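You operate a simulated robot arm through the tools that you are given. There is no shell and no other tool. Be economical: measure what you need, move in short steps, check, and stop when the job is done.

The job below is to be done with a simulated robot arm. You get a single attempt, and the scene is never put back.

Task
Zero the stirrer knob, wipe up the splash and cover the large beaker.
Fine: it is the green-patch stirrer; use the blue ring lid and the blue cloth, and put the cloth back.

The check looks at the end state, three seconds after you hand in, the way a careful person would. Anything else that was tipped, shoved, dropped, spilled or broken makes it a failure. Lids that push on must go on centred and level and be pressed home; caps that screw on are set level and turned clockwise until they are tight. Flat cloth is picked up by pressing the open fingertips on it (5 to 10 N) and closing them slowly along it; thin cloth reads only 2 to 8 mm in the jaws.

Robot
A 7-joint arm with a two-finger gripper on a trunk, on a base that drives. Base frame: it is fixed to the floor where the robot stands at the start and does not move with it; the origin is under the middle of the robot, x ahead of it, y to its left, z up. Lengths are in mm, angles in degrees, forces in N, time in s.
With the tool pointing down near the work surface it reaches from about 300 to 740 mm from the robot's upright axis, wherever it stands. Its first joint turns from -166.0 to 166.0 degrees. Places, roughly: anchor paddle [2250, -2250, 1000]; bar paddle [-1750, -1250, 1000]; beaker [-1500, -1000, 1000]; blue-patch stirrer chuck lever [-1700, -800, 1300]; blue-patch stirrer knob [-1700, -800, 1400]; blue-patch stirrer screw [-1900, -800, 1400]; blue-patch stirrer switch [-1700, -800, 1400]; cone paddle [-1500, -1250, 1000]; disperser shaft [-1750, -1250, 1000]; green-patch stirrer [800, 100, 1300]; jug [-2000, -750, 1000]; orange-patch disperser chuck lever [-1300, -1400, 1300]; orange-patch disperser knob [-1300, -1400, 1400]; orange-patch disperser screw [-1500, -1400, 1400]; orange-patch disperser switch [-1300, -1400, 1400]; red-patch stirrer chuck lever [2400, -2200, 1300]. Payload 2.94 kg.
Tool frame: the origin (TCP) lies between the finger pads and is the grasp point; the fingertips stand 30 mm ahead of it; z points along the fingers, y is the line along which they close. The gripper opens to 138 mm. The gripper's body begins 109 mm behind the TCP.
Orientation is told as [roll, pitch, yaw] about the base's x, y, z axes, in that order, counted from this pose: with the fingers straight down and closing along the base's y, the tool's x points along the base's -x, its y along +y and its z along -z.

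Tools
- The arm moves only by the tool drive_tool. Its argument "rows" is one flat list of numbers, 7 for each row, row after row: the shift along the tool's x, y, z in units of 20 mm (1.0 is 20 mm), then the turn, a rotation vector about the tool's x, y, z in units of 5 degrees (1.0 is 5 degrees), then the gripper command, from -1 (fully open) to 1 (shut), values between in proportion. In form: [dx, dy, dz, wx, wy, wz, gripper, dx, dy, dz, wx, wy, wz, gripper, ...]. A call has 1 to 20 rows; each row shifts and turns the commanded pose from where the row before left it, along the tool's axes as they then stand. A call with a number of a shift or a turn outside -1 to 1 is refused whole. Each row takes 0.2 s and may step no farther than 50 mm and 8.6 degrees from the row before; otherwise, or with a gripper value out of range, the whole call is refused. Where a pose cannot be reached the arm comes as near as it can. A force on the tool above 40 N (or 10 N above the force at the start of the call, whichever is more), or a blocked arm, ends the call early, and 0.2 s more pass. The fingers move at their own pace and stop on an object; they squeeze with about 39 N. The grip force told is the motor's: it shows also when the fingers shut on nothing. Time passes only in rows, and 0.2 s behind the last, so rows that do not move let the fingers close. The reply holds the time, the measured pose of the TCP, the force on the tool along the base axes, the opening and the grip force, in the units named above and with some noise, with the torque about the TCP (base axes, N m) and any sound that the robot's microphone picked up.
- Cameras (640 x 400 px; columns grow to the right, rows downward): "scene" is now at [0.4, 146, 1643.9]; the picture's right is [0.30, -0.95, 0.00], its down [-0.05, -0.02, -1.00] and it looks along [0.95, 0.30, -0.05] (base axes); focal length 214 px, centre (320, 200). "wrist" rides on the gripper at [71, 19, -146] in the tool frame; the picture's right is [-0.26, 0.96, 0.00], its down [-0.85, -0.23, -0.48] and it looks along [-0.46, -0.12, 0.88] (tool axes); focal length 280 px, centre (320, 200). There is no depth. A picture from a camera that has moved, and an enlarged one, comes with that camera's place and axes in the base frame and with its lens. The place of the scene camera against the robot may be out by one fixed shift of up to 25 mm in any direction.
- snapshot(camera): a new picture of that camera. The clock stands still meanwhile.
- lift_body(by): slides the trunk up (or, below 0, down) by that many mm; the arm and the scene camera ride with it, the base frame stays. It gives what a move gives, with no picture.
- drive_base(legs): drives the robot by 1 to 6 legs, each [ahead, left, turn to the left] in mm, mm and degrees, along the robot's own axes; the way and the turn of a leg run together, so that a leg with both is an arc; at most 1500 mm and 180 degrees a leg. The arm and the cameras ride along, it lands a little off, and it stops where it bumps. It gives what a move gives.
- pan_tilt(pan, tilt): turns the head with the scene camera to pan (to the left, within 86 degrees either way) and tilt (down, from -29 to 69), counted from straight ahead of the robot. It gives what a move gives.
- inspect(camera, box): a new picture of the part [left, top, right, bottom] of that camera's present view, enlarged. The clock stands still meanwhile.
- hand_in(): hands the job in; it is judged then, once.

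Go step by step. Nothing tells you exact positions but the pictures and the camera data: compare them with the known pose of the tool, close in by small moves and look again before you grip or let go. The budget is 120 turns and 98 pictures, counting those below and the enlarged ones. Unless the task says otherwise, let go and move clear before handing in, and close with one line.

The tools are called by a JSON object that holds its "method" and its "body". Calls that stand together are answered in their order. drive_tool: Moves the arm, as the interface text tells. Its arguments: {"type":"object","properties":{"rows":{"type":"array"}},"required":["rows"]} The other tools are called the same way: lift_body (by) slides the trunk up or down; drive_base (legs) drives the base; pan_tilt (pan, tilt) turns the head that bears the scene camera; snapshot (camera) takes a picture; inspect (camera, box) takes an enlarged picture of a part of a camera's view; hand_in () hands the job in.

At the start:

```text
t: 0.0
tcp_pos: [339.4, -97.8, 1442.5]
orientation: [0.0, 0.0, 0.0]
contact_force: [0.3, -0.7, 0.0]
ft_torque: [0.04, 0.09, -0.03]
opening: 137.7
grasp_force: 0.1
trunk travel left (down, up): [-425.0, 29.0]
robot x, y, heading: [-3.1, -2.3, 0.0]
head pan, tilt: [1.8, 68.8]
```

scene: 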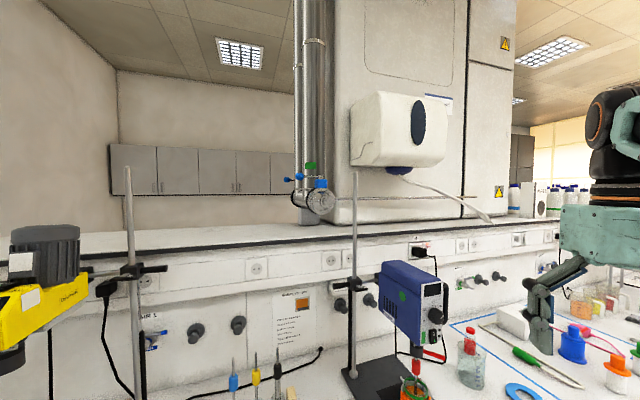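
wrist: 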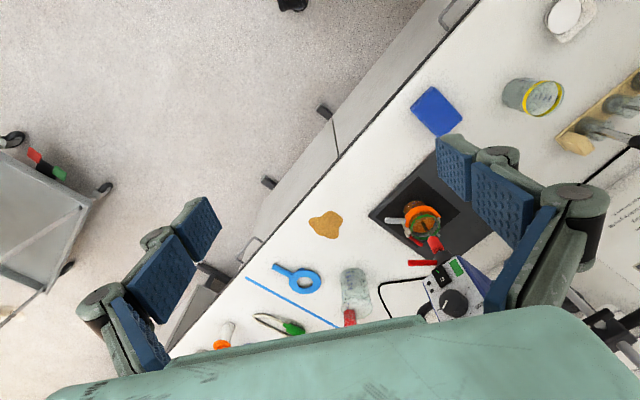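

I see the green-patch stirrer ahead of me, with a splash, a blue ring lid and a blue cloth on the bench. I'll turn the head down to look at the bench.

{"method": "pan_tilt", "body": {"pan": 0, "tilt": 45}}

{"method": "snapshot", "body": {"camera": "scene"}}

{"method": "snapshot", "body": {"camera": "wrist"}}

```text
t: 0.9
tcp_pos: [341.2, -98.1, 1442.0]
orientation: [0.1, 0.1, 0.0]
contact_force: [0.4, -1.0, 0.0]
ft_torque: [-0.02, 0.03, 0.03]
opening: 137.8
grasp_force: 0.1
trunk travel left (down, up): [-425.0, 29.0]
robot x, y, heading: [0.3, 3.8, -0.0]
head pan, tilt: [0.0, 45.0]
```

```text
95 pictures are left
camera scene: at [0.0, 117.7, 1588.7], right [-0.01, -1.0, 0.0], down [-0.61, 0.0, -0.79], along [0.79, -0.01, -0.61], focal length 214 px, centre (320, 200)
```

scene: 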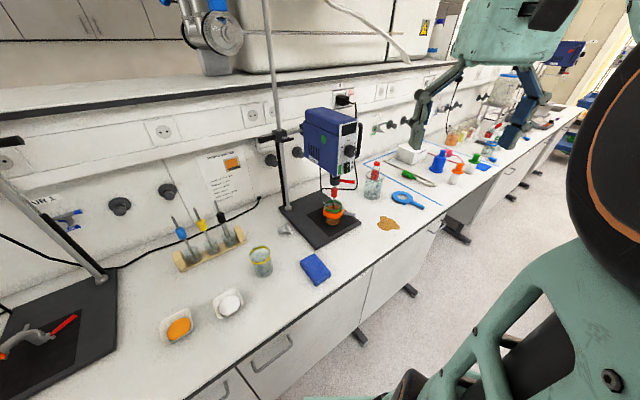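

```text
94 pictures are left
camera wrist: at [270.7, -79.5, 1586.5], right [0.26, 0.96, 0.0], down [0.85, -0.23, 0.47], along [0.46, -0.12, -0.88], focal length 280 px, centre (320, 200)
```

wrist: 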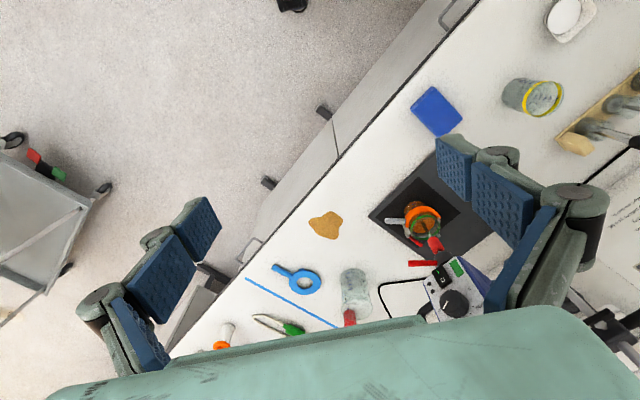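

The bench runs diagonally. I'll zoom in on the relevant area from both cameras.

{"method": "inspect", "body": {"camera": "scene", "box": [210, 90, 450, 300]}}

{"method": "inspect", "body": {"camera": "wrist", "box": [200, 60, 580, 350]}}

{"method": "inspect", "body": {"camera": "scene", "box": [340, 60, 600, 220]}}

```text
1.90 times, centred on (330, 195) of scene
camera zoom: at [0.0, 117.7, 1588.7], right [-0.01, -1.0, 0.0], down [-0.61, 0.0, -0.79], along [0.79, -0.01, -0.61], focal length 408 px, centre (301, 210)
```

zoom: 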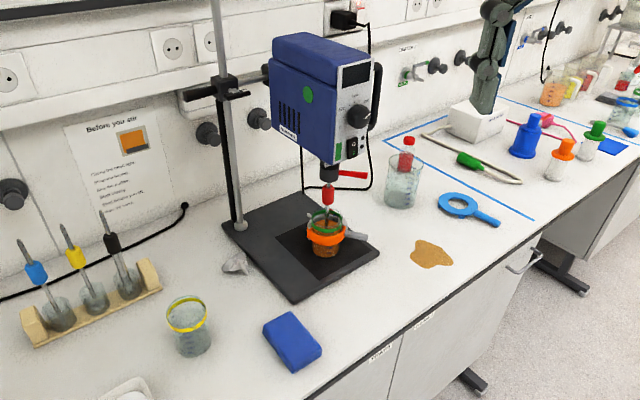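

```text
1.38 times, centred on (390, 205) of wrist
camera zoom: at [270.7, -79.5, 1586.5], right [0.26, 0.96, 0.0], down [0.85, -0.23, 0.47], along [0.46, -0.12, -0.88], focal length 387 px, centre (223, 193)
```

zoom: 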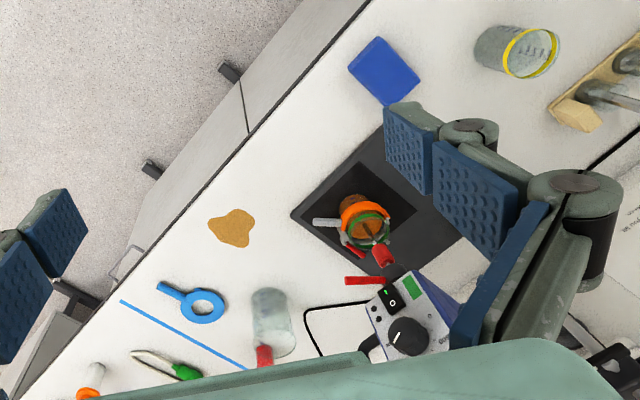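

```text
2.46 times, centred on (470, 140) of scene
camera zoom: at [0.0, 117.7, 1588.7], right [-0.01, -1.0, 0.0], down [-0.61, 0.0, -0.79], along [0.79, -0.01, -0.61], focal length 528 px, centre (-49, 348)
```

zoom: 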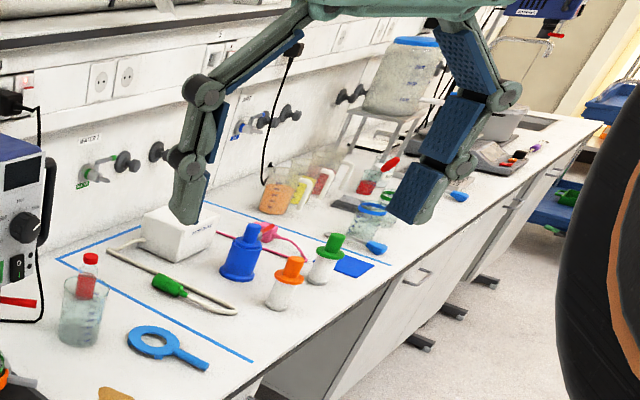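

The bench top is near z≈900; the splash is about (715,-175). I'll check the other objects to the right and left to be sure which beaker, lid and cloth are meant.

{"method": "pan_tilt", "body": {"pan": -25, "tilt": 30}}

{"method": "snapshot", "body": {"camera": "scene"}}

{"method": "inspect", "body": {"camera": "scene", "box": [200, 120, 400, 245]}}

{"method": "pan_tilt", "body": {"pan": 35, "tilt": 45}}

{"method": "snapshot", "body": {"camera": "scene"}}

```text
t: 1.8
tcp_pos: [339.9, -97.9, 1442.1]
orientation: [0.0, 0.0, -0.1]
contact_force: [0.1, 0.6, -0.1]
ft_torque: [-0.02, -0.01, 0.02]
opening: 138.0
grasp_force: 0.1
trunk travel left (down, up): [-425.0, 29.0]
robot x, y, heading: [3.4, 1.0, 0.1]
head pan, tilt: [-25.0, 30.0]
```

```text
90 pictures are left
camera scene: at [-4.5, 80.0, 1600.1], right [-0.42, -0.91, 0.0], down [-0.45, 0.21, -0.87], along [0.79, -0.37, -0.5], focal length 214 px, centre (320, 200)
```

scene: 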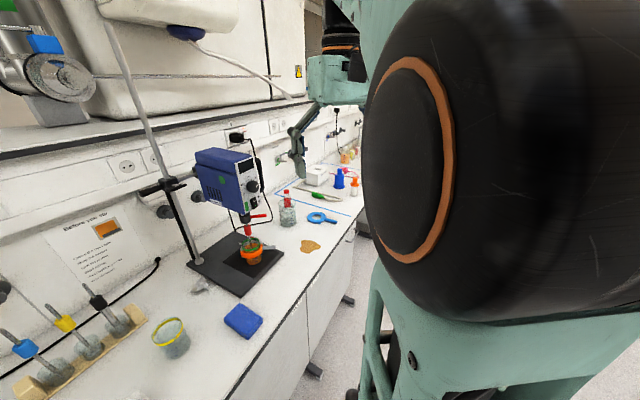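

```text
3.20 times, centred on (300, 182) of scene
camera zoom: at [-4.5, 80.0, 1600.1], right [-0.42, -0.91, 0.0], down [-0.45, 0.21, -0.87], along [0.79, -0.37, -0.5], focal length 686 px, centre (384, 256)
```

zoom: 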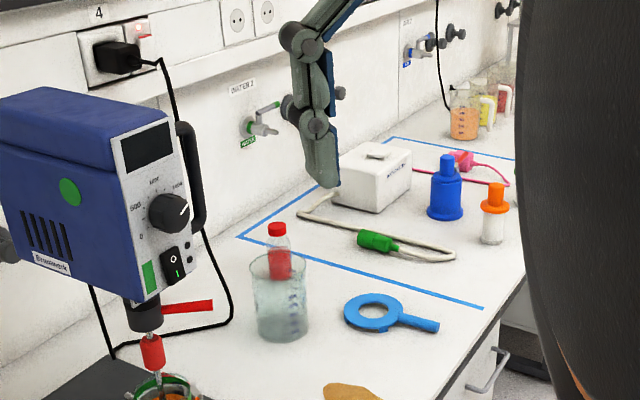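

```text
t: 3.1
tcp_pos: [340.3, -98.7, 1441.1]
orientation: [0.1, 0.1, -0.1]
contact_force: [-0.5, 0.3, 0.1]
ft_torque: [0.0, -0.04, 0.03]
opening: 138.0
grasp_force: 0.0
trunk travel left (down, up): [-425.0, 29.0]
robot x, y, heading: [0.8, 0.2, 0.2]
head pan, tilt: [35.0, 45.0]
```

```text
88 pictures are left
camera scene: at [0.6, 119.4, 1589.8], right [0.01, -1.0, 0.0], down [-0.6, -0.01, -0.8], along [0.8, 0.01, -0.6], focal length 214 px, centre (320, 200)
```

scene: 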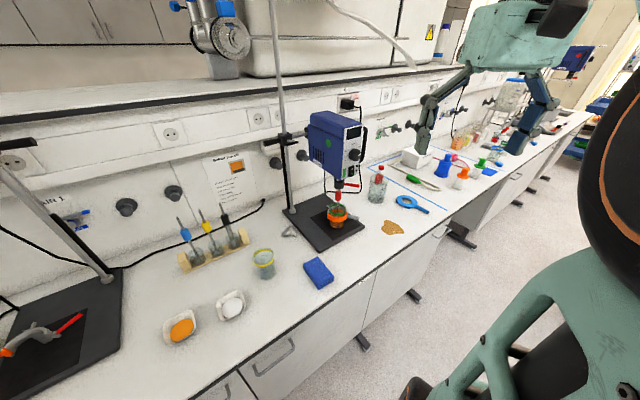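

The head seems to lag behind its reading. I'll take the picture again and look closely at the beakers.

{"method": "inspect", "body": {"camera": "scene", "box": [200, 120, 480, 300]}}

{"method": "inspect", "body": {"camera": "wrist", "box": [240, 230, 440, 355]}}

{"method": "inspect", "body": {"camera": "wrist", "box": [390, 50, 640, 206]}}

```text
2.22 times, centred on (340, 210) of scene
camera zoom: at [0.6, 119.4, 1589.8], right [0.01, -1.0, 0.0], down [-0.6, -0.01, -0.8], along [0.8, 0.01, -0.6], focal length 477 px, centre (276, 178)
```

zoom: 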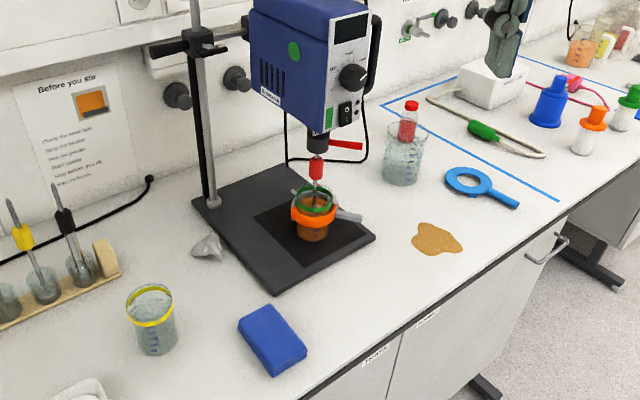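

```text
3.20 times, centred on (340, 292) of wrist
camera zoom: at [271.4, -80.1, 1586.0], right [0.26, 0.96, 0.0], down [0.85, -0.23, 0.47], along [0.46, -0.12, -0.88], focal length 897 px, centre (256, -96)
```

zoom: 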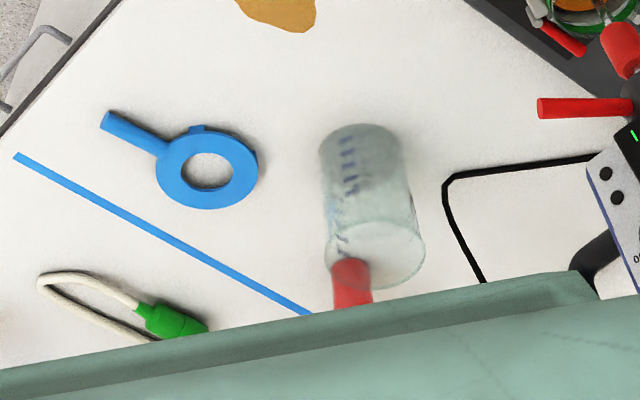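

```text
2.56 times, centred on (515, 128) of wrist
camera zoom: at [271.4, -80.1, 1586.0], right [0.26, 0.96, 0.0], down [0.85, -0.23, 0.47], along [0.46, -0.12, -0.88], focal length 718 px, centre (-179, 384)
```

zoom: 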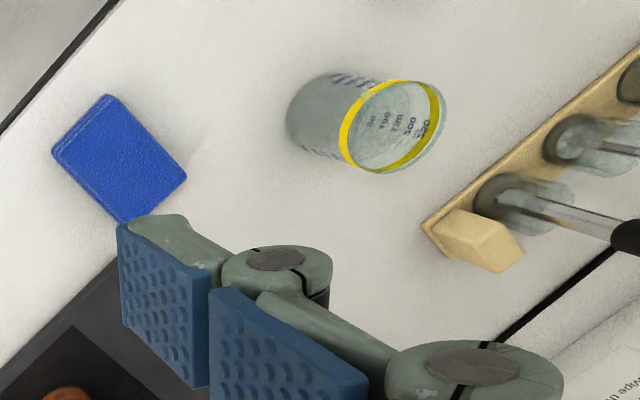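

I'll square the robot up to the bench (front edge about 330 mm away, turned 38° left) and slide along it a bit to see the right-hand section.

{"method": "drive_base", "body": {"legs": [[0, 0, 38], [0, -450, 0]]}}

{"method": "pan_tilt", "body": {"pan": -10, "tilt": 40}}

{"method": "snapshot", "body": {"camera": "scene"}}

{"method": "snapshot", "body": {"camera": "wrist"}}

```text
t: 9.2
tcp_pos: [600.0, -214.1, 1439.5]
orientation: [0.4, 0.5, 38.0]
contact_force: [-0.3, -0.2, 0.1]
ft_torque: [-0.01, 0.02, 0.0]
opening: 138.0
grasp_force: 0.1
trunk travel left (down, up): [-425.0, 29.0]
robot x, y, heading: [270.3, -347.8, 38.0]
head pan, tilt: [35.0, 45.0]
```

```text
t: 10.3
tcp_pos: [598.7, -212.6, 1439.9]
orientation: [0.4, 0.3, 38.0]
contact_force: [-0.5, 0.1, 0.3]
ft_torque: [0.04, -0.02, 0.04]
opening: 138.1
grasp_force: 0.1
trunk travel left (down, up): [-425.0, 29.0]
robot x, y, heading: [270.3, -348.2, 38.1]
head pan, tilt: [-10.0, 40.0]
```

```text
84 pictures are left
camera scene: at [192.0, -265.1, 1584.8], right [0.47, -0.88, 0.0], down [-0.57, -0.3, -0.77], along [0.68, 0.36, -0.64], focal length 214 px, centre (320, 200)
```

scene: 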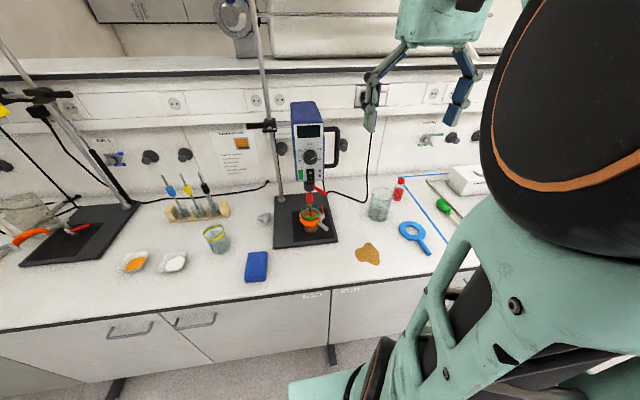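

```text
83 pictures are left
camera wrist: at [533.9, -241.7, 1585.3], right [-0.39, 0.92, 0.0], down [0.81, 0.34, 0.47], along [0.43, 0.18, -0.88], focal length 280 px, centre (320, 200)
```

wrist: 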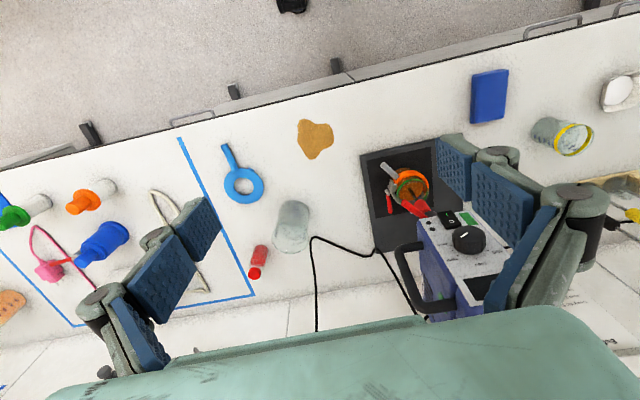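

I now see a clear beaker beside the red bottle and a yellow-banded one, with the blue pad next to it. I'll compare sizes and textures.

{"method": "inspect", "body": {"camera": "wrist", "box": [440, 40, 640, 165]}}

{"method": "inspect", "body": {"camera": "wrist", "box": [180, 120, 380, 245]}}

{"method": "inspect", "body": {"camera": "wrist", "box": [360, 140, 520, 290]}}

{"method": "inspect", "body": {"camera": "wrist", "box": [0, 150, 200, 320]}}

```text
3.20 times, centred on (540, 102) of wrist
camera zoom: at [533.9, -241.7, 1585.3], right [-0.39, 0.92, 0.0], down [0.81, 0.34, 0.47], along [0.43, 0.18, -0.88], focal length 897 px, centre (-384, 512)
```

zoom: 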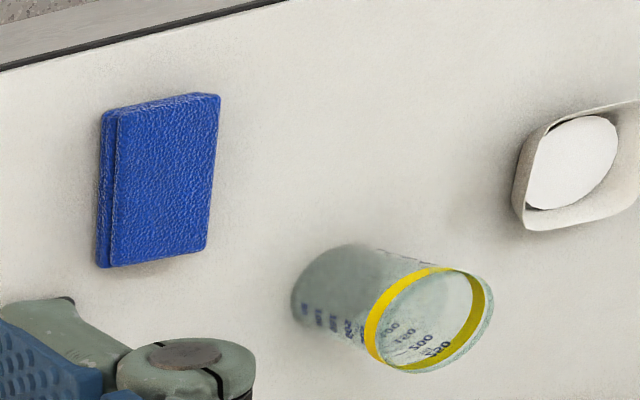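

```text
3.20 times, centred on (280, 182) of wrist
camera zoom: at [533.9, -241.7, 1585.3], right [-0.39, 0.92, 0.0], down [0.81, 0.34, 0.47], along [0.43, 0.18, -0.88], focal length 897 px, centre (448, 256)
```

zoom: 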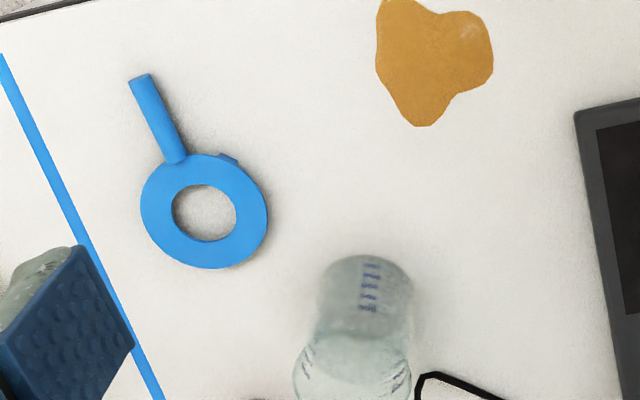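

```text
2.67 times, centred on (440, 215) of wrist
camera zoom: at [533.9, -241.7, 1585.3], right [-0.39, 0.92, 0.0], down [0.81, 0.34, 0.47], along [0.43, 0.18, -0.88], focal length 748 px, centre (0, 160)
```

zoom: 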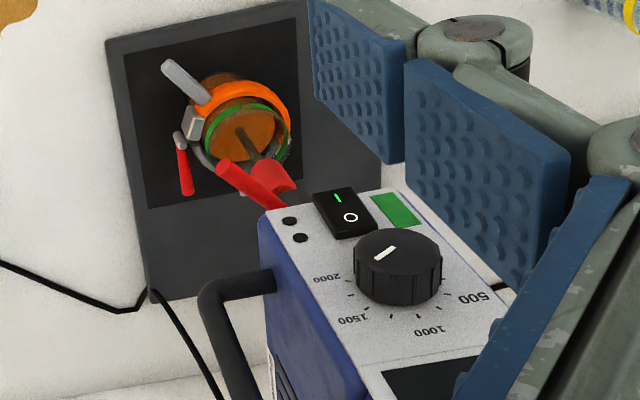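

```text
2.35 times, centred on (100, 235) of wrist
camera zoom: at [533.9, -241.7, 1585.3], right [-0.39, 0.92, 0.0], down [0.81, 0.34, 0.47], along [0.43, 0.18, -0.88], focal length 660 px, centre (838, 118)
```

zoom: 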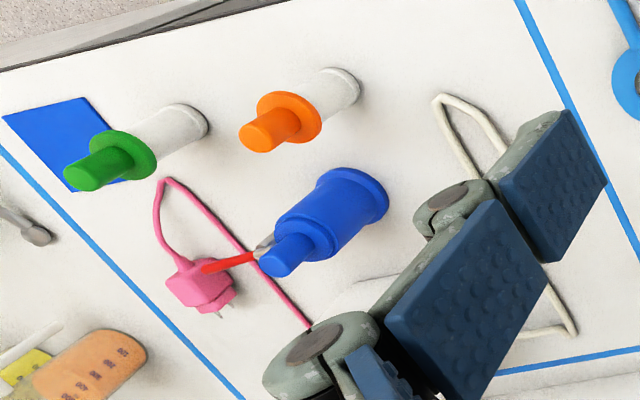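

The clear beaker (rim ≈95 mm) fits the ≈104 mm blue ring lid. The stirrer knob is near (651,10,1297), pointing at about 2000. I'll back off a little and swing the tool horizontal to face the knob.

{"method": "drive_base", "body": {"legs": [[-150, 0, 0]]}}

{"method": "drive_tool", "body": {"rows": [-1, 0.72, 0, 0, 0, 0, 0.1, -1, 0.72, 0, 0, 0, 0, 0.1, -1, 0.72, 0, 0, 0, 0, 0.1, -1, 0.72, 0, 0, 0, 0, 0.1, -1, 0.72, 0, 0, 0, 0, 0.1, -1, 0.72, 0, 0, 0, 0, 0.1, -1, 0.72, 0, 0, 0, 0, 0.1, -1, 0.72, 0, 0, 0, 0, 0.1, -1, 0.72, 0, 0, 0, 0, 0.1, -1, 0.72, 0, 0, 0, 0, 0.1]}}

{"method": "drive_tool", "body": {"rows": [0, 0, 0, 0, -1, 0, 0.1, 0, 0, 0, 0, -1, 0, 0.1, 0, 0, 0, 0, -1, 0, 0.1, 0, 0, 0, 0, -1, 0, 0.1, 0, 0, 0, 0, -1, 0, 0.1, 0, 0, 0, 0, -1, 0, 0.1, 0, 0, 0, 0, -1, 0, 0.1, 0, 0, 0, 0, -1, 0, 0.1, 0, 0, 0, 0, -1, 0, 0.1, 0, 0, 0, 0, -1, 0, 0.1, 0, 0, 0, 0, -1, 0, 0.1, 0, 0, 0, 0, -1, 0, 0.1, 0, 0, 0, 0, -1, 0, 0.1, 0, 0, 0, 0, -1, 0, 0.1, 0, 0, 0, 0, -1, 0, 0.1, 0, 0, 0, 0, -1, 0, 0.1, 0, 0, 0, 0, -1, 0, 0.1, 0, 0, 0, 0, -1, 0, 0.1]}}

{"method": "snapshot", "body": {"camera": "wrist"}}

{"method": "snapshot", "body": {"camera": "scene"}}

```text
t: 11.7
tcp_pos: [484.2, -305.2, 1440.3]
orientation: [0.3, 0.4, 37.9]
contact_force: [0.2, -1.1, 0.4]
ft_torque: [0.03, -0.04, 0.04]
opening: 137.8
grasp_force: 0.1
trunk travel left (down, up): [-425.0, 29.0]
robot x, y, heading: [153.2, -435.4, 38.0]
head pan, tilt: [-10.0, 40.0]
```

```text
t: 13.9
tcp_pos: [534.5, -128.2, 1436.3]
orientation: [0.3, 0.0, 38.0]
contact_force: [-1.1, 0.0, 0.5]
ft_torque: [0.02, -0.01, 0.0]
opening: 62.1
grasp_force: 0.1
out of reach, approached as far as the arm can: row 8, 9, 10
trunk travel left (down, up): [-425.0, 29.0]
robot x, y, heading: [153.3, -435.5, 38.2]
head pan, tilt: [-10.0, 40.0]
```

```text
t: 15.9
tcp_pos: [563.8, -108.3, 1354.4]
orientation: [0.4, -34.2, 37.5]
contact_force: [-0.4, -0.2, -0.6]
ft_torque: [-0.01, 0.03, -0.01]
opening: 62.2
grasp_force: 0.1
trunk travel left (down, up): [-425.0, 29.0]
robot x, y, heading: [150.2, -434.3, 37.7]
head pan, tilt: [-10.0, 40.0]
stopped in row 10: the arm was blocked; the commanded pose is now the measured one
```

```text
78 pictures are left
camera wrist: at [442.5, -179.5, 1435.2], right [-0.42, 0.9, 0.15], down [0.49, 0.08, 0.87], along [0.77, 0.44, -0.47], focal length 280 px, centre (320, 200)
```

wrist: 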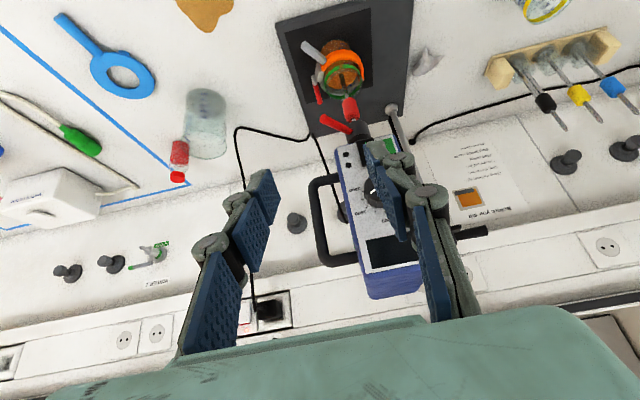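

```text
77 pictures are left
camera scene: at [85.5, -361.5, 1597.3], right [0.37, -0.93, 0.0], down [-0.49, -0.2, -0.85], along [0.79, 0.32, -0.53], focal length 214 px, centre (320, 200)
```

scene: 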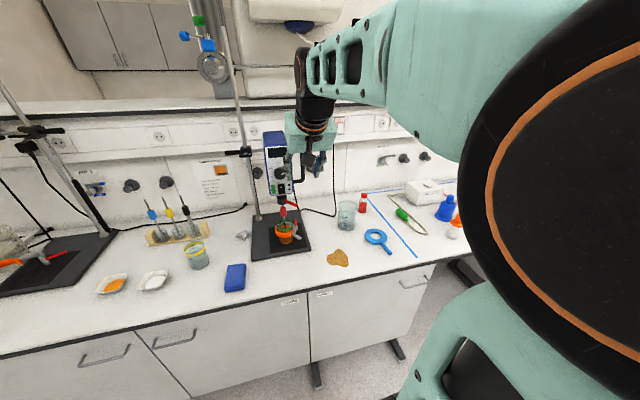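

The arm stopped near its reach limit. I'll pull in a little while rotating further.

{"method": "drive_tool", "body": {"rows": [0.83, 0, -0.56, 0, 0, 0, 0.1, 0.83, 0, -0.56, 0, 0, 0, 0.1, 0.83, 0, -0.56, 0, 0, 0, 0.1, 0, 0, 0, 0, -1, 0, 0.1, 0, 0, 0, 0, -1, 0, 0.1, 0, 0, 0, 0, -1, 0, 0.1, 0, 0, 0, 0, -1, 0, 0.1, 0, 0, 0, 0, -1, 0, 0.1, 0, 0, 0, 0, -1, 0, 0.1, 0, 0, 0, 0, -1, 0, 0.1, 0, 0, 0, 0, -1, 0, 0.1, 0, 0, 0, 0, -1, 0, 0.1, 0, 0, 0, 0, -1, 0, 0.1, 0, 0, 0, 0, -1, 0, 0.1]}}

{"method": "snapshot", "body": {"camera": "wrist"}}

```text
t: 16.8
tcp_pos: [533.0, -132.8, 1281.3]
orientation: [0.2, -25.1, 37.4]
contact_force: [0.1, 0.8, -0.2]
ft_torque: [0.0, 0.01, 0.03]
opening: 62.1
grasp_force: 0.1
trunk travel left (down, up): [-425.0, 29.0]
robot x, y, heading: [153.0, -438.7, 38.1]
head pan, tilt: [-10.0, 40.0]
stopped in row 4: the arm was blocked; the commanded pose is now the measured one
```

```text
76 pictures are left
camera wrist: at [421.6, -195.6, 1381.7], right [-0.4, 0.91, 0.12], down [0.59, 0.16, 0.79], along [0.7, 0.39, -0.6], focal length 280 px, centre (320, 200)
```

wrist: 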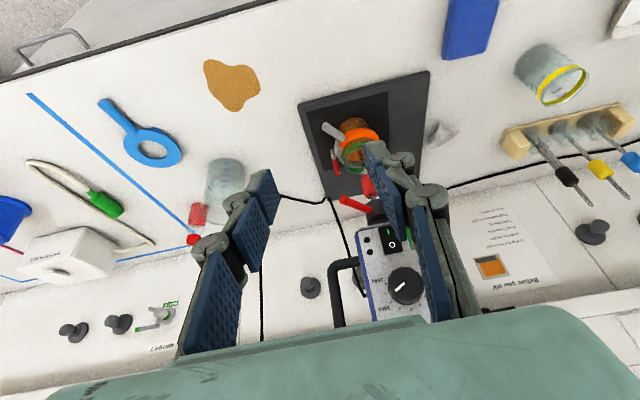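

The wrist joint is at its limit because the shoulder is high. I'll lower the trunk and raise the tool relative to it.

{"method": "lift_body", "body": {"by": -200}}

{"method": "drive_tool", "body": {"rows": [-0.42, 0, -0.91, 0, 0, 0, 0.1, -0.42, 0, -0.91, 0, 0, 0, 0.1, -0.42, 0, -0.91, 0, 0, 0, 0.1, -0.42, 0, -0.91, 0, 0, 0, 0.1, -0.42, 0, -0.91, 0, 0, 0, 0.1, -0.42, 0, -0.91, 0, 0, 0, 0.1, -0.42, 0, -0.91, 0, 0, 0, 0.1, -0.42, 0, -0.91, 0, 0, 0, 0.1, -0.42, 0, -0.91, 0, 0, 0, 0.1, -0.42, 0, -0.91, 0, 0, 0, 0.1]}}

{"method": "lift_body", "body": {"by": -200}}

{"method": "drive_tool", "body": {"rows": [0, 0, 0, 0, -1, 0, 0.1, 0, 0, 0, 0, -1, 0, 0.1, 0, 0, 0, 0, -1, 0, 0.1, 0, 0, 0, 0, -1, 0, 0.1, 0, 0, 0, 0, -1, 0, 0.1, 0, 0, 0, 0, -1, 0, 0.1]}}

```text
t: 19.0
tcp_pos: [530.9, -133.3, 1079.7]
orientation: [0.2, -25.1, 37.7]
contact_force: [-0.3, 0.0, 0.5]
ft_torque: [0.02, 0.02, 0.01]
opening: 62.0
grasp_force: 0.1
trunk travel left (down, up): [-225.0, 229.0]
robot x, y, heading: [153.0, -433.3, 37.9]
head pan, tilt: [-10.0, 40.0]
```

```text
t: 21.2
tcp_pos: [525.7, -134.5, 1284.1]
orientation: [0.3, -25.6, 37.7]
contact_force: [-0.8, -0.7, 0.8]
ft_torque: [0.02, -0.02, 0.01]
opening: 62.2
grasp_force: 0.1
trunk travel left (down, up): [-225.0, 229.0]
robot x, y, heading: [153.1, -434.7, 37.9]
head pan, tilt: [-10.0, 40.0]
```

```text
t: 23.3
tcp_pos: [527.1, -134.4, 1084.8]
orientation: [0.2, -25.6, 37.6]
contact_force: [-0.4, 1.0, 0.8]
ft_torque: [0.02, 0.02, 0.0]
opening: 62.0
grasp_force: 0.0
trunk travel left (down, up): [-25.0, 429.0]
robot x, y, heading: [155.0, -436.7, 37.8]
head pan, tilt: [-10.0, 40.0]
```

```text
t: 24.3
tcp_pos: [561.4, -110.2, 1002.8]
orientation: [0.2, -34.9, 37.4]
contact_force: [-0.1, -0.1, 0.0]
ft_torque: [0.01, -0.03, -0.01]
opening: 62.1
grasp_force: 0.1
trunk travel left (down, up): [-25.0, 429.0]
robot x, y, heading: [155.4, -435.3, 38.0]
head pan, tilt: [-10.0, 40.0]
stopped in row 5: the arm was blocked; the commanded pose is now the measured one
```

{"method": "drive_tool", "body": {"rows": [-0.57, 0, -0.82, 0, 0, 0, 0.1, -0.57, 0, -0.82, 0, 0, 0, 0.1, -0.57, 0, -0.82, 0, 0, 0, 0.1, -0.57, 0, -0.82, 0, 0, 0, 0.1, -0.57, 0, -0.82, 0, 0, 0, 0.1, -0.57, 0, -0.82, 0, 0, 0, 0.1, -0.57, 0, -0.82, 0, 0, 0, 0.1, -0.57, 0, -0.82, 0, 0, 0, 0.1, -0.57, 0, -0.82, 0, 0, 0, 0.1, -0.57, 0, -0.82, 0, 0, 0, 0.1, -0.57, 0, -0.82, 0, 0, 0, 0.1, -0.57, 0, -0.82, 0, 0, 0, 0.1, -0.57, 0, -0.82, 0, 0, 0, 0.1, -0.57, 0, -0.82, 0, 0, 0, 0.1, -0.57, 0, -0.82, 0, 0, 0, 0.1]}}

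{"method": "drive_tool", "body": {"rows": [0, 0, 0, 0, -1, 0, 0.1, 0, 0, 0, 0, -1, 0, 0.1, 0, 0, 0, 0, -1, 0, 0.1, 0, 0, 0, 0, -1, 0, 0.1, 0, 0, 0, 0, -1, 0, 0.1, 0, 0, 0, 0, -1, 0, 0.1, 0, 0, 0, 0, -1, 0, 0.1, 0, 0, 0, 0, -1, 0, 0.1, 0, 0, 0, 0, -1, 0, 0.1, 0, 0, 0, 0, -1, 0, 0.1, 0, 0, 0, 0, -1, 0, 0.1]}}

{"method": "snapshot", "body": {"camera": "wrist"}}

```text
t: 27.5
tcp_pos: [544.8, -122.5, 1222.9]
orientation: [0.2, -35.2, 37.5]
contact_force: [0.4, 0.1, -0.8]
ft_torque: [0.0, 0.0, 0.0]
opening: 62.2
grasp_force: 0.0
out of reach, approached as far as the arm can: row 11, 12, 13, 14, 15
trunk travel left (down, up): [-25.0, 429.0]
robot x, y, heading: [153.9, -434.1, 37.6]
head pan, tilt: [-10.0, 40.0]
```

```text
t: 29.9
tcp_pos: [620.8, -57.3, 1450.3]
orientation: [113.8, -89.8, -76.2]
contact_force: [-0.4, 0.8, -0.9]
ft_torque: [0.02, -0.01, -0.02]
opening: 62.0
grasp_force: 0.1
out of reach, approached as far as the arm can: row 1, 2, 3, 4, 5, 6, 7, 8, 9, 10, 11
trunk travel left (down, up): [-25.0, 429.0]
robot x, y, heading: [152.9, -435.8, 37.8]
head pan, tilt: [-10.0, 40.0]
```

```text
75 pictures are left
camera wrist: at [494.7, -131.7, 1378.9], right [-0.59, 0.76, 0.26], down [-0.23, -0.48, 0.85], along [0.77, 0.44, 0.46], focal length 280 px, centre (320, 200)
```

wrist: 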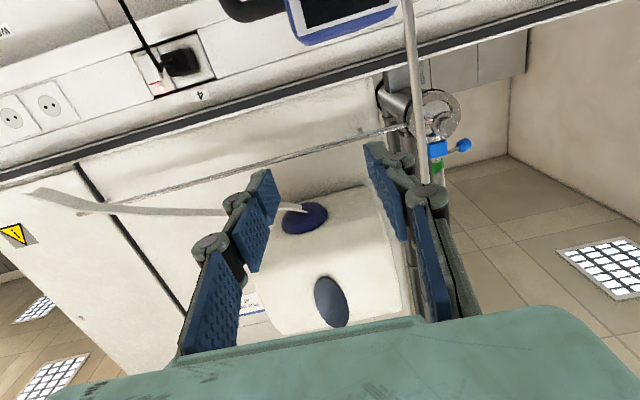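

The tool is now horizontal at z≈1450. I'll back off and lower it to see whether it can reach knob height.

{"method": "drive_tool", "body": {"rows": [0, 0, -1, 0, 0, 0, 0.1, 0, 0, -1, 0, 0, 0, 0.1, 0, 0, -1, 0, 0, 0, 0.1, 0, 0, 0, 0, 0, 0, 0.1]}}

{"method": "drive_tool", "body": {"rows": [1, 0, 0, 0, 0, 0, 0.1, 1, 0, 0, 0, 0, 0, 0.1, 1, 0, 0, 0, 0, 0, 0.1]}}

{"method": "snapshot", "body": {"camera": "scene"}}

```text
t: 30.9
tcp_pos: [578.4, -89.1, 1471.5]
orientation: [100.2, -89.7, -62.5]
contact_force: [-1.6, -0.2, 0.0]
ft_torque: [0.03, -0.02, 0.0]
opening: 62.2
grasp_force: 0.1
out of reach, approached as far as the arm can: row 1, 2, 3
trunk travel left (down, up): [-25.0, 429.0]
robot x, y, heading: [153.1, -437.2, 38.1]
head pan, tilt: [-10.0, 40.0]
```

```text
t: 31.7
tcp_pos: [594.7, -75.6, 1464.5]
orientation: [99.8, -89.8, -62.2]
contact_force: [-0.4, 0.8, 1.1]
ft_torque: [0.02, 0.03, 0.01]
opening: 62.4
grasp_force: 0.1
out of reach, approached as far as the arm can: row 1, 2, 3
trunk travel left (down, up): [-25.0, 429.0]
robot x, y, heading: [155.0, -435.0, 38.0]
head pan, tilt: [-10.0, 40.0]
```

```text
74 pictures are left
camera scene: at [76.8, -355.2, 1184.8], right [0.47, -0.88, 0.0], down [-0.57, -0.3, -0.77], along [0.68, 0.36, -0.64], focal length 214 px, centre (320, 200)
```

scene: 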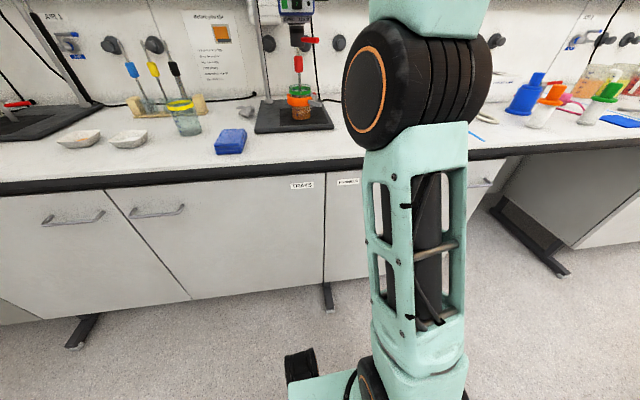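

With the tool horizontal the arm needs to be more stretched to come lower. I'll drive back 200 mm and see where the tool settles.

{"method": "drive_base", "body": {"legs": [[-200, 0, 0]]}}

{"method": "drive_tool", "body": {"rows": [0, 0, 1, 0, 0, 0, 0.1, 0, 0, 1, 0, 0, 0, 0.1, 0, 0, 1, 0, 0, 0, 0.1, 0, 0, 1, 0, 0, 0, 0.1, 0, 0, 1, 0, 0, 0, 0.1, 0, 0, 1, 0, 0, 0, 0.1, 0, 0, 1, 0, 0, 0, 0.1, 0, 0, 1, 0, 0, 0, 0.1]}}

```text
t: 33.3
tcp_pos: [441.7, -197.5, 1464.2]
orientation: [96.3, -89.8, -58.9]
contact_force: [-0.3, 0.7, 0.0]
ft_torque: [-0.03, -0.03, 0.0]
opening: 62.0
grasp_force: 0.1
trunk travel left (down, up): [-25.0, 429.0]
robot x, y, heading: [-2.9, -553.6, 37.7]
head pan, tilt: [-10.0, 40.0]
```

```text
t: 35.1
tcp_pos: [510.3, -133.6, 1420.4]
orientation: [126.8, -89.8, -89.4]
contact_force: [-0.5, -0.6, 0.3]
ft_torque: [-0.01, 0.0, 0.03]
opening: 61.8
grasp_force: 0.0
out of reach, approached as far as the arm can: row 1, 2, 3, 4, 5, 6, 7, 8
trunk travel left (down, up): [-25.0, 429.0]
robot x, y, heading: [-1.5, -555.8, 37.7]
head pan, tilt: [-10.0, 40.0]
```

{"method": "drive_tool", "body": {"rows": [0, 0, 1, 0, 0, 0, 0.1, 0, 0, 1, 0, 0, 0, 0.1, 0, 0, 1, 0, 0, 0, 0.1, 0, 0, 1, 0, 0, 0, 0.1, 0, 0, 1, 0, 0, 0, 0.1]}}

{"method": "snapshot", "body": {"camera": "wrist"}}

```text
t: 36.3
tcp_pos: [550.2, -110.2, 1390.1]
orientation: [107.3, -89.8, -69.8]
contact_force: [0.1, 0.2, 0.6]
ft_torque: [-0.04, 0.0, -0.04]
opening: 62.0
grasp_force: 0.0
out of reach, approached as far as the arm can: row 1, 2, 3, 4, 5
trunk travel left (down, up): [-25.0, 429.0]
robot x, y, heading: [1.6, -556.6, 38.0]
head pan, tilt: [-10.0, 40.0]
```

```text
73 pictures are left
camera wrist: at [423.3, -183.5, 1317.6], right [-0.59, 0.77, 0.26], down [-0.24, -0.47, 0.85], along [0.77, 0.43, 0.46], focal length 280 px, centre (320, 200)
```

wrist: 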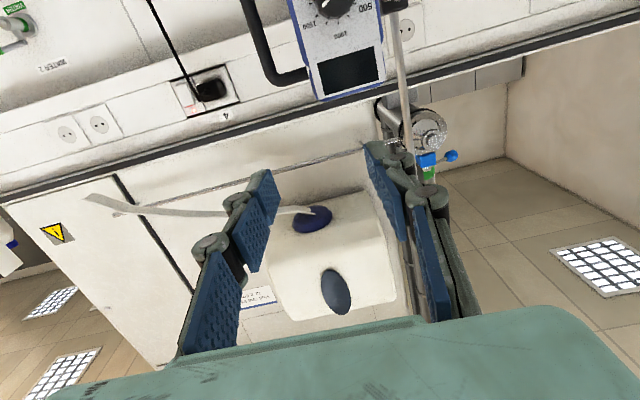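

The knob is confirmed near (651,11,1290). I'll back the base 50 mm more for freedom and step closer.

{"method": "drive_base", "body": {"legs": [[-50, 0, 0]]}}

{"method": "drive_tool", "body": {"rows": [0, 0, 1, 0, 0, 0, 0.1, 0, 0, 1, 0, 0, 0, 0.1, 0, 0, 1, 0, 0, 0, 0.1, 0, 0, 1, 0, 0, 0, 0.1, 0, 0, 1, 0, 0, 0, 0.1, 0, 0, 1, 0, 0, 0, 0.1]}}

{"method": "snapshot", "body": {"camera": "wrist"}}

```text
t: 37.2
tcp_pos: [509.7, -141.6, 1389.8]
orientation: [98.1, -89.8, -60.7]
contact_force: [-0.5, 0.1, -0.3]
ft_torque: [0.0, 0.0, 0.01]
opening: 62.0
grasp_force: 0.0
trunk travel left (down, up): [-25.0, 429.0]
robot x, y, heading: [-42.7, -590.5, 37.8]
head pan, tilt: [-10.0, 40.0]
```

```text
t: 38.6
tcp_pos: [552.0, -116.0, 1353.5]
orientation: [106.0, -89.8, -68.5]
contact_force: [-0.6, -0.4, 0.8]
ft_torque: [-0.02, 0.03, 0.03]
opening: 62.6
grasp_force: 0.1
out of reach, approached as far as the arm can: row 1, 2, 3, 4, 5, 6
trunk travel left (down, up): [-25.0, 429.0]
robot x, y, heading: [-37.2, -586.8, 37.8]
head pan, tilt: [-10.0, 40.0]
```

```text
72 pictures are left
camera wrist: at [425.9, -189.6, 1281.1], right [-0.59, 0.77, 0.26], down [-0.24, -0.47, 0.85], along [0.77, 0.43, 0.46], focal length 280 px, centre (320, 200)
```

wrist: 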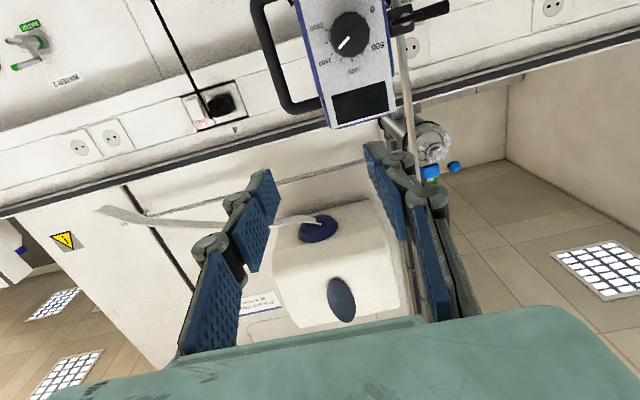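

{"method": "inspect", "body": {"camera": "wrist", "box": [280, 0, 420, 88]}}

{"method": "drive_tool", "body": {"rows": [0, 0, 1, 0, 0, 0, 0.1, 0, 0, 1, 0, 0, 0, 0.1, 0, 0, 1, 0, 0, 0, 0.1]}}

{"method": "snapshot", "body": {"camera": "wrist"}}

```text
4.55 times, centred on (350, 44) of wrist
camera zoom: at [425.9, -189.6, 1281.1], right [-0.59, 0.77, 0.26], down [-0.24, -0.47, 0.85], along [0.77, 0.43, 0.46], focal length 1274 px, centre (184, 909)
```

zoom: 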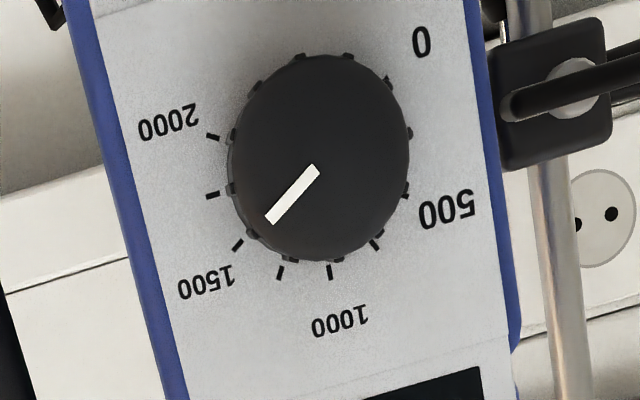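

```text
t: 39.5
tcp_pos: [576.6, -104.7, 1329.8]
orientation: [99.5, -89.9, -62.0]
contact_force: [0.5, 0.4, -0.9]
ft_torque: [0.0, 0.02, -0.02]
opening: 61.9
grasp_force: 0.0
out of reach, approached as far as the arm can: row 1, 2, 3
trunk travel left (down, up): [-25.0, 429.0]
robot x, y, heading: [-38.1, -589.7, 37.6]
head pan, tilt: [-10.0, 40.0]
```

```text
70 pictures are left
camera wrist: at [450.0, -178.0, 1257.9], right [-0.59, 0.77, 0.26], down [-0.24, -0.47, 0.85], along [0.77, 0.43, 0.46], focal length 280 px, centre (320, 200)
```

wrist: 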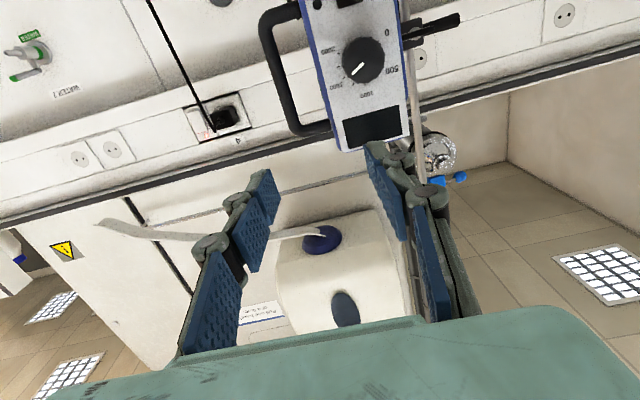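

The pointer stands at about 1500; zero is about 178° counter-clockwise. The knob face is about (640,8,1278), and I'll line up in front of it.

{"method": "drive_tool", "body": {"rows": [0, 0.83, 1, 0, 0, 0, 0.1, 0, 0.83, 1, 0, 0, 0, 0.1, 0, 0.83, 0, 0, 0, 0, 0.1]}}

{"method": "snapshot", "body": {"camera": "wrist"}}

```text
t: 40.2
tcp_pos: [579.0, -54.8, 1296.8]
orientation: [115.7, -89.9, -78.4]
contact_force: [0.5, -0.8, -0.8]
ft_torque: [0.05, -0.01, 0.06]
opening: 62.0
grasp_force: 0.1
out of reach, approached as far as the arm can: row 1, 2
trunk travel left (down, up): [-25.0, 429.0]
robot x, y, heading: [-40.3, -584.8, 37.6]
head pan, tilt: [-10.0, 40.0]
```

```text
69 pictures are left
camera wrist: at [453.7, -128.3, 1224.5], right [-0.59, 0.77, 0.27], down [-0.24, -0.48, 0.85], along [0.77, 0.43, 0.46], focal length 280 px, centre (320, 200)
```

wrist: 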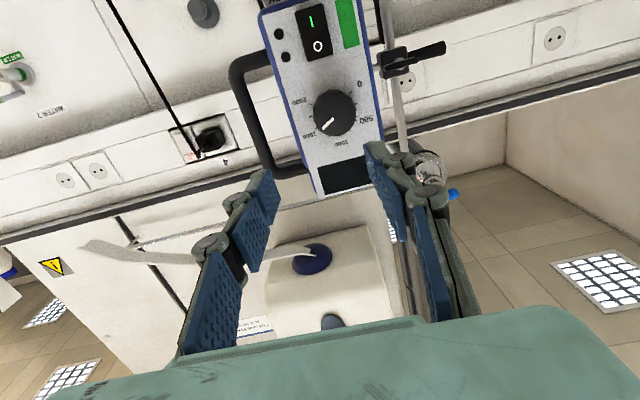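

{"method": "drive_tool", "body": {"rows": [0.65, 0.4, 0, 0, 0, 0, 0.1, 0.65, 0.4, 0, 0, 0, 0, 0.1, 0, 0, 1, 0, 0, 0, 0.1, 0, 0, 0, 0, 0, 0, 0.1]}}

{"method": "snapshot", "body": {"camera": "wrist"}}

{"method": "snapshot", "body": {"camera": "scene"}}

```text
t: 41.2
tcp_pos: [583.9, -32.4, 1275.0]
orientation: [99.2, -89.8, -61.8]
contact_force: [0.2, 0.5, -0.1]
ft_torque: [-0.01, 0.0, 0.02]
opening: 62.0
grasp_force: 0.0
out of reach, approached as far as the arm can: row 1, 2, 3
trunk travel left (down, up): [-25.0, 429.0]
robot x, y, heading: [-38.7, -589.4, 37.7]
head pan, tilt: [-10.0, 40.0]
```

```text
68 pictures are left
camera wrist: at [458.0, -106.1, 1203.2], right [-0.59, 0.77, 0.26], down [-0.24, -0.47, 0.85], along [0.77, 0.43, 0.46], focal length 280 px, centre (320, 200)
```

wrist: 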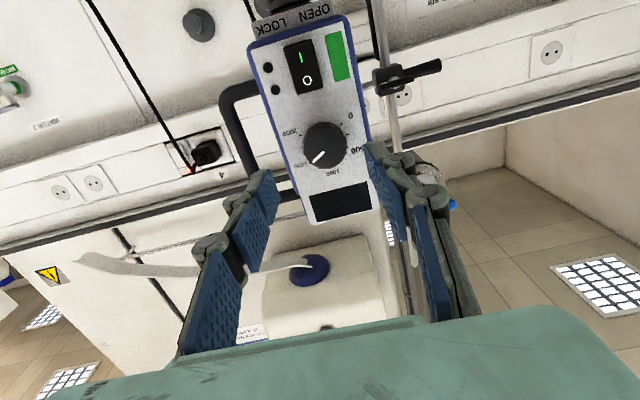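

```text
67 pictures are left
camera scene: at [-117.2, -506.0, 1184.8], right [0.47, -0.89, 0.0], down [-0.57, -0.3, -0.77], along [0.68, 0.36, -0.64], focal length 214 px, centre (320, 200)
```

scene: 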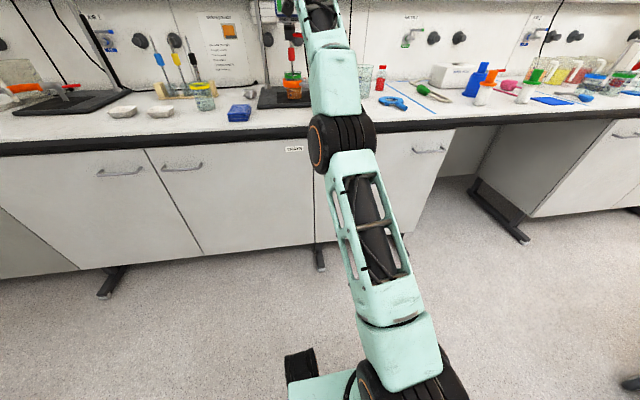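

Alignment is within a few mm. I'll close in along the knob axis.

{"method": "drive_tool", "body": {"rows": [0.2, 0.1, 1, 0, 0, 0, 0.1, 0, 0, 0.8, 0, 0, 0, 0.1, 0, 0, 0, 0, 0, 0, 0.1]}}

{"method": "snapshot", "body": {"camera": "wrist"}}

```text
t: 42.0
tcp_pos: [599.0, -26.7, 1261.0]
orientation: [109.6, -89.8, -72.2]
contact_force: [0.4, -0.1, -0.6]
ft_torque: [0.0, 0.02, -0.01]
opening: 62.0
grasp_force: 0.1
out of reach, approached as far as the arm can: row 1, 2
trunk travel left (down, up): [-25.0, 429.0]
robot x, y, heading: [-39.6, -586.4, 37.4]
head pan, tilt: [-10.0, 40.0]
```

```text
66 pictures are left
camera wrist: at [472.2, -100.4, 1189.5], right [-0.59, 0.77, 0.26], down [-0.24, -0.47, 0.85], along [0.77, 0.43, 0.46], focal length 280 px, centre (320, 200)
```

wrist: 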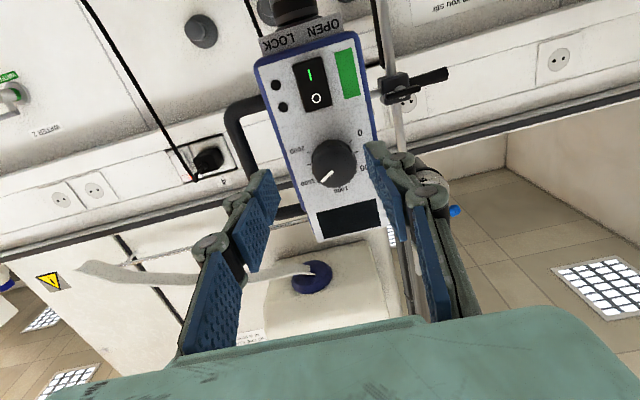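

{"method": "drive_tool", "body": {"rows": [-1, 0.2, 0, 0, 0, 0, 0.1, 0, 0, 0, 0, 0, 0, 0.1]}}

```text
t: 42.6
tcp_pos: [594.0, -30.9, 1265.8]
orientation: [93.0, -89.8, -55.6]
contact_force: [-0.3, 0.6, 0.1]
ft_torque: [-0.02, 0.01, 0.02]
opening: 62.0
grasp_force: 0.1
out of reach, approached as far as the arm can: row 1
trunk travel left (down, up): [-25.0, 429.0]
robot x, y, heading: [-43.1, -587.8, 37.8]
head pan, tilt: [-10.0, 40.0]
```

{"method": "drive_tool", "body": {"rows": [0, 0, 0, 0, 0, 0, 0.1, 0, 0, 0, 0, 0, 0, 0.1, 0, 0, 0, 0, 0, 0, 0.1, 0, 0, 0, 0, 0, 0, 0.1]}}

{"method": "drive_tool", "body": {"rows": [0, 0, 1, 0, 0, 0, 0.1, 0, 0, 1, 0, 0, 0, 0.1]}}

```text
t: 43.6
tcp_pos: [595.4, -31.3, 1264.7]
orientation: [95.7, -89.8, -58.3]
contact_force: [-0.1, -0.5, -0.1]
ft_torque: [0.01, 0.0, 0.04]
opening: 62.0
grasp_force: 0.0
trunk travel left (down, up): [-25.0, 429.0]
robot x, y, heading: [-36.0, -588.1, 37.7]
head pan, tilt: [-10.0, 40.0]
```

```text
t: 44.2
tcp_pos: [603.4, -26.9, 1255.5]
orientation: [103.5, -89.8, -65.9]
contact_force: [0.2, 0.1, 0.2]
ft_torque: [-0.04, 0.03, 0.06]
opening: 62.0
grasp_force: 0.1
out of reach, approached as far as the arm can: row 1, 2
trunk travel left (down, up): [-25.0, 429.0]
robot x, y, heading: [-43.2, -589.0, 37.8]
head pan, tilt: [-10.0, 40.0]
```

The arm is stretched straight and only slides along a curve, so I'll do the fine positioning with the trunk and base instead and turn with the wrist.

{"method": "lift_body", "body": {"by": 15}}

{"method": "drive_base", "body": {"legs": [[15, 9, 0]]}}

{"method": "snapshot", "body": {"camera": "wrist"}}

```text
t: 44.9
tcp_pos: [603.2, -25.9, 1270.6]
orientation: [106.4, -89.8, -68.9]
contact_force: [0.0, 0.1, 0.0]
ft_torque: [0.0, -0.03, 0.02]
opening: 61.9
grasp_force: 0.1
trunk travel left (down, up): [-40.0, 414.0]
robot x, y, heading: [-45.2, -588.3, 37.9]
head pan, tilt: [-10.0, 40.0]
```

```text
t: 45.6
tcp_pos: [610.2, -10.1, 1270.4]
orientation: [108.9, -89.8, -71.6]
contact_force: [0.0, 0.9, -0.1]
ft_torque: [0.01, -0.02, -0.01]
opening: 62.1
grasp_force: 0.2
trunk travel left (down, up): [-40.0, 414.0]
robot x, y, heading: [-31.8, -569.8, 37.5]
head pan, tilt: [-10.0, 40.0]
```

```text
65 pictures are left
camera wrist: at [483.2, -83.1, 1198.8], right [-0.59, 0.77, 0.27], down [-0.24, -0.47, 0.85], along [0.77, 0.43, 0.46], focal length 280 px, centre (320, 200)
```

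wrist: 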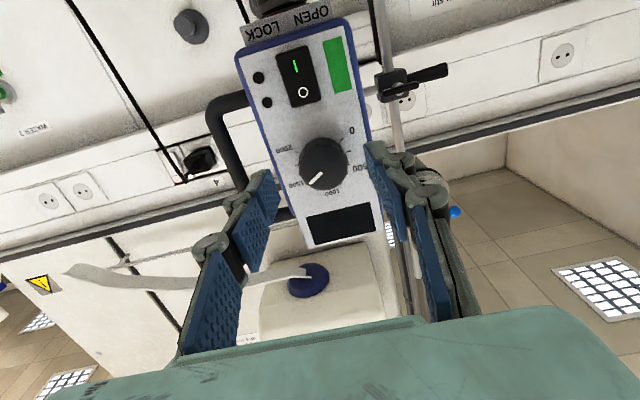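

{"method": "lift_body", "body": {"by": 6}}

{"method": "drive_base", "body": {"legs": [[25, 0, 0]]}}

{"method": "inspect", "body": {"camera": "wrist", "box": [180, 60, 460, 320]}}

```text
t: 46.2
tcp_pos: [608.7, -9.6, 1277.1]
orientation: [105.4, -89.7, -67.7]
contact_force: [0.1, -1.2, 0.6]
ft_torque: [0.0, -0.01, 0.03]
opening: 62.5
grasp_force: 0.1
trunk travel left (down, up): [-46.0, 408.0]
robot x, y, heading: [-32.7, -574.7, 37.8]
head pan, tilt: [-10.0, 40.0]
```

```text
t: 47.0
tcp_pos: [629.9, 5.4, 1275.5]
orientation: [108.2, -89.7, -70.7]
contact_force: [0.0, 0.4, 0.0]
ft_torque: [-0.01, 0.02, -0.01]
opening: 62.2
grasp_force: 0.0
trunk travel left (down, up): [-46.0, 408.0]
robot x, y, heading: [-14.6, -554.1, 37.8]
head pan, tilt: [-10.0, 40.0]
```

```text
1.54 times, centred on (320, 190) of wrist
camera zoom: at [502.9, -67.7, 1204.8], right [-0.59, 0.77, 0.27], down [-0.24, -0.47, 0.85], along [0.77, 0.43, 0.46], focal length 431 px, centre (320, 215)
```

zoom: 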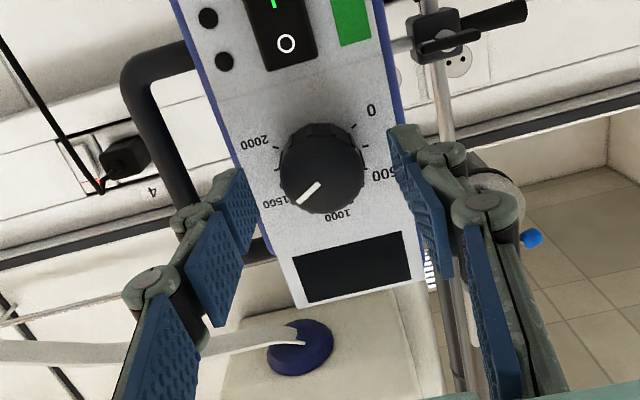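

The tip midpoint projects right on the knob centre. I'll advance 15 mm.

{"method": "drive_base", "body": {"legs": [[15, 0, 0]]}}

{"method": "inspect", "body": {"camera": "wrist", "box": [180, 60, 460, 320]}}

```text
t: 47.8
tcp_pos: [641.3, 14.7, 1277.4]
orientation: [108.6, -89.8, -71.0]
contact_force: [0.1, -0.8, -0.1]
ft_torque: [-0.05, -0.01, -0.01]
opening: 62.2
grasp_force: 0.0
trunk travel left (down, up): [-46.0, 408.0]
robot x, y, heading: [0.3, -546.0, 38.0]
head pan, tilt: [-10.0, 40.0]
```

```text
1.54 times, centred on (320, 190) of wrist
camera zoom: at [514.7, -58.5, 1204.8], right [-0.59, 0.77, 0.27], down [-0.24, -0.47, 0.85], along [0.77, 0.43, 0.46], focal length 431 px, centre (320, 215)
```

zoom: 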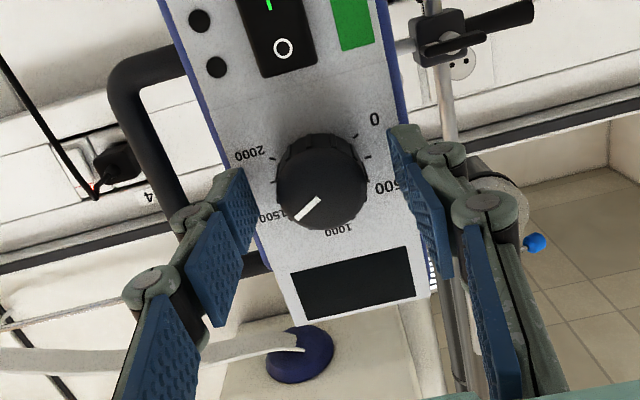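

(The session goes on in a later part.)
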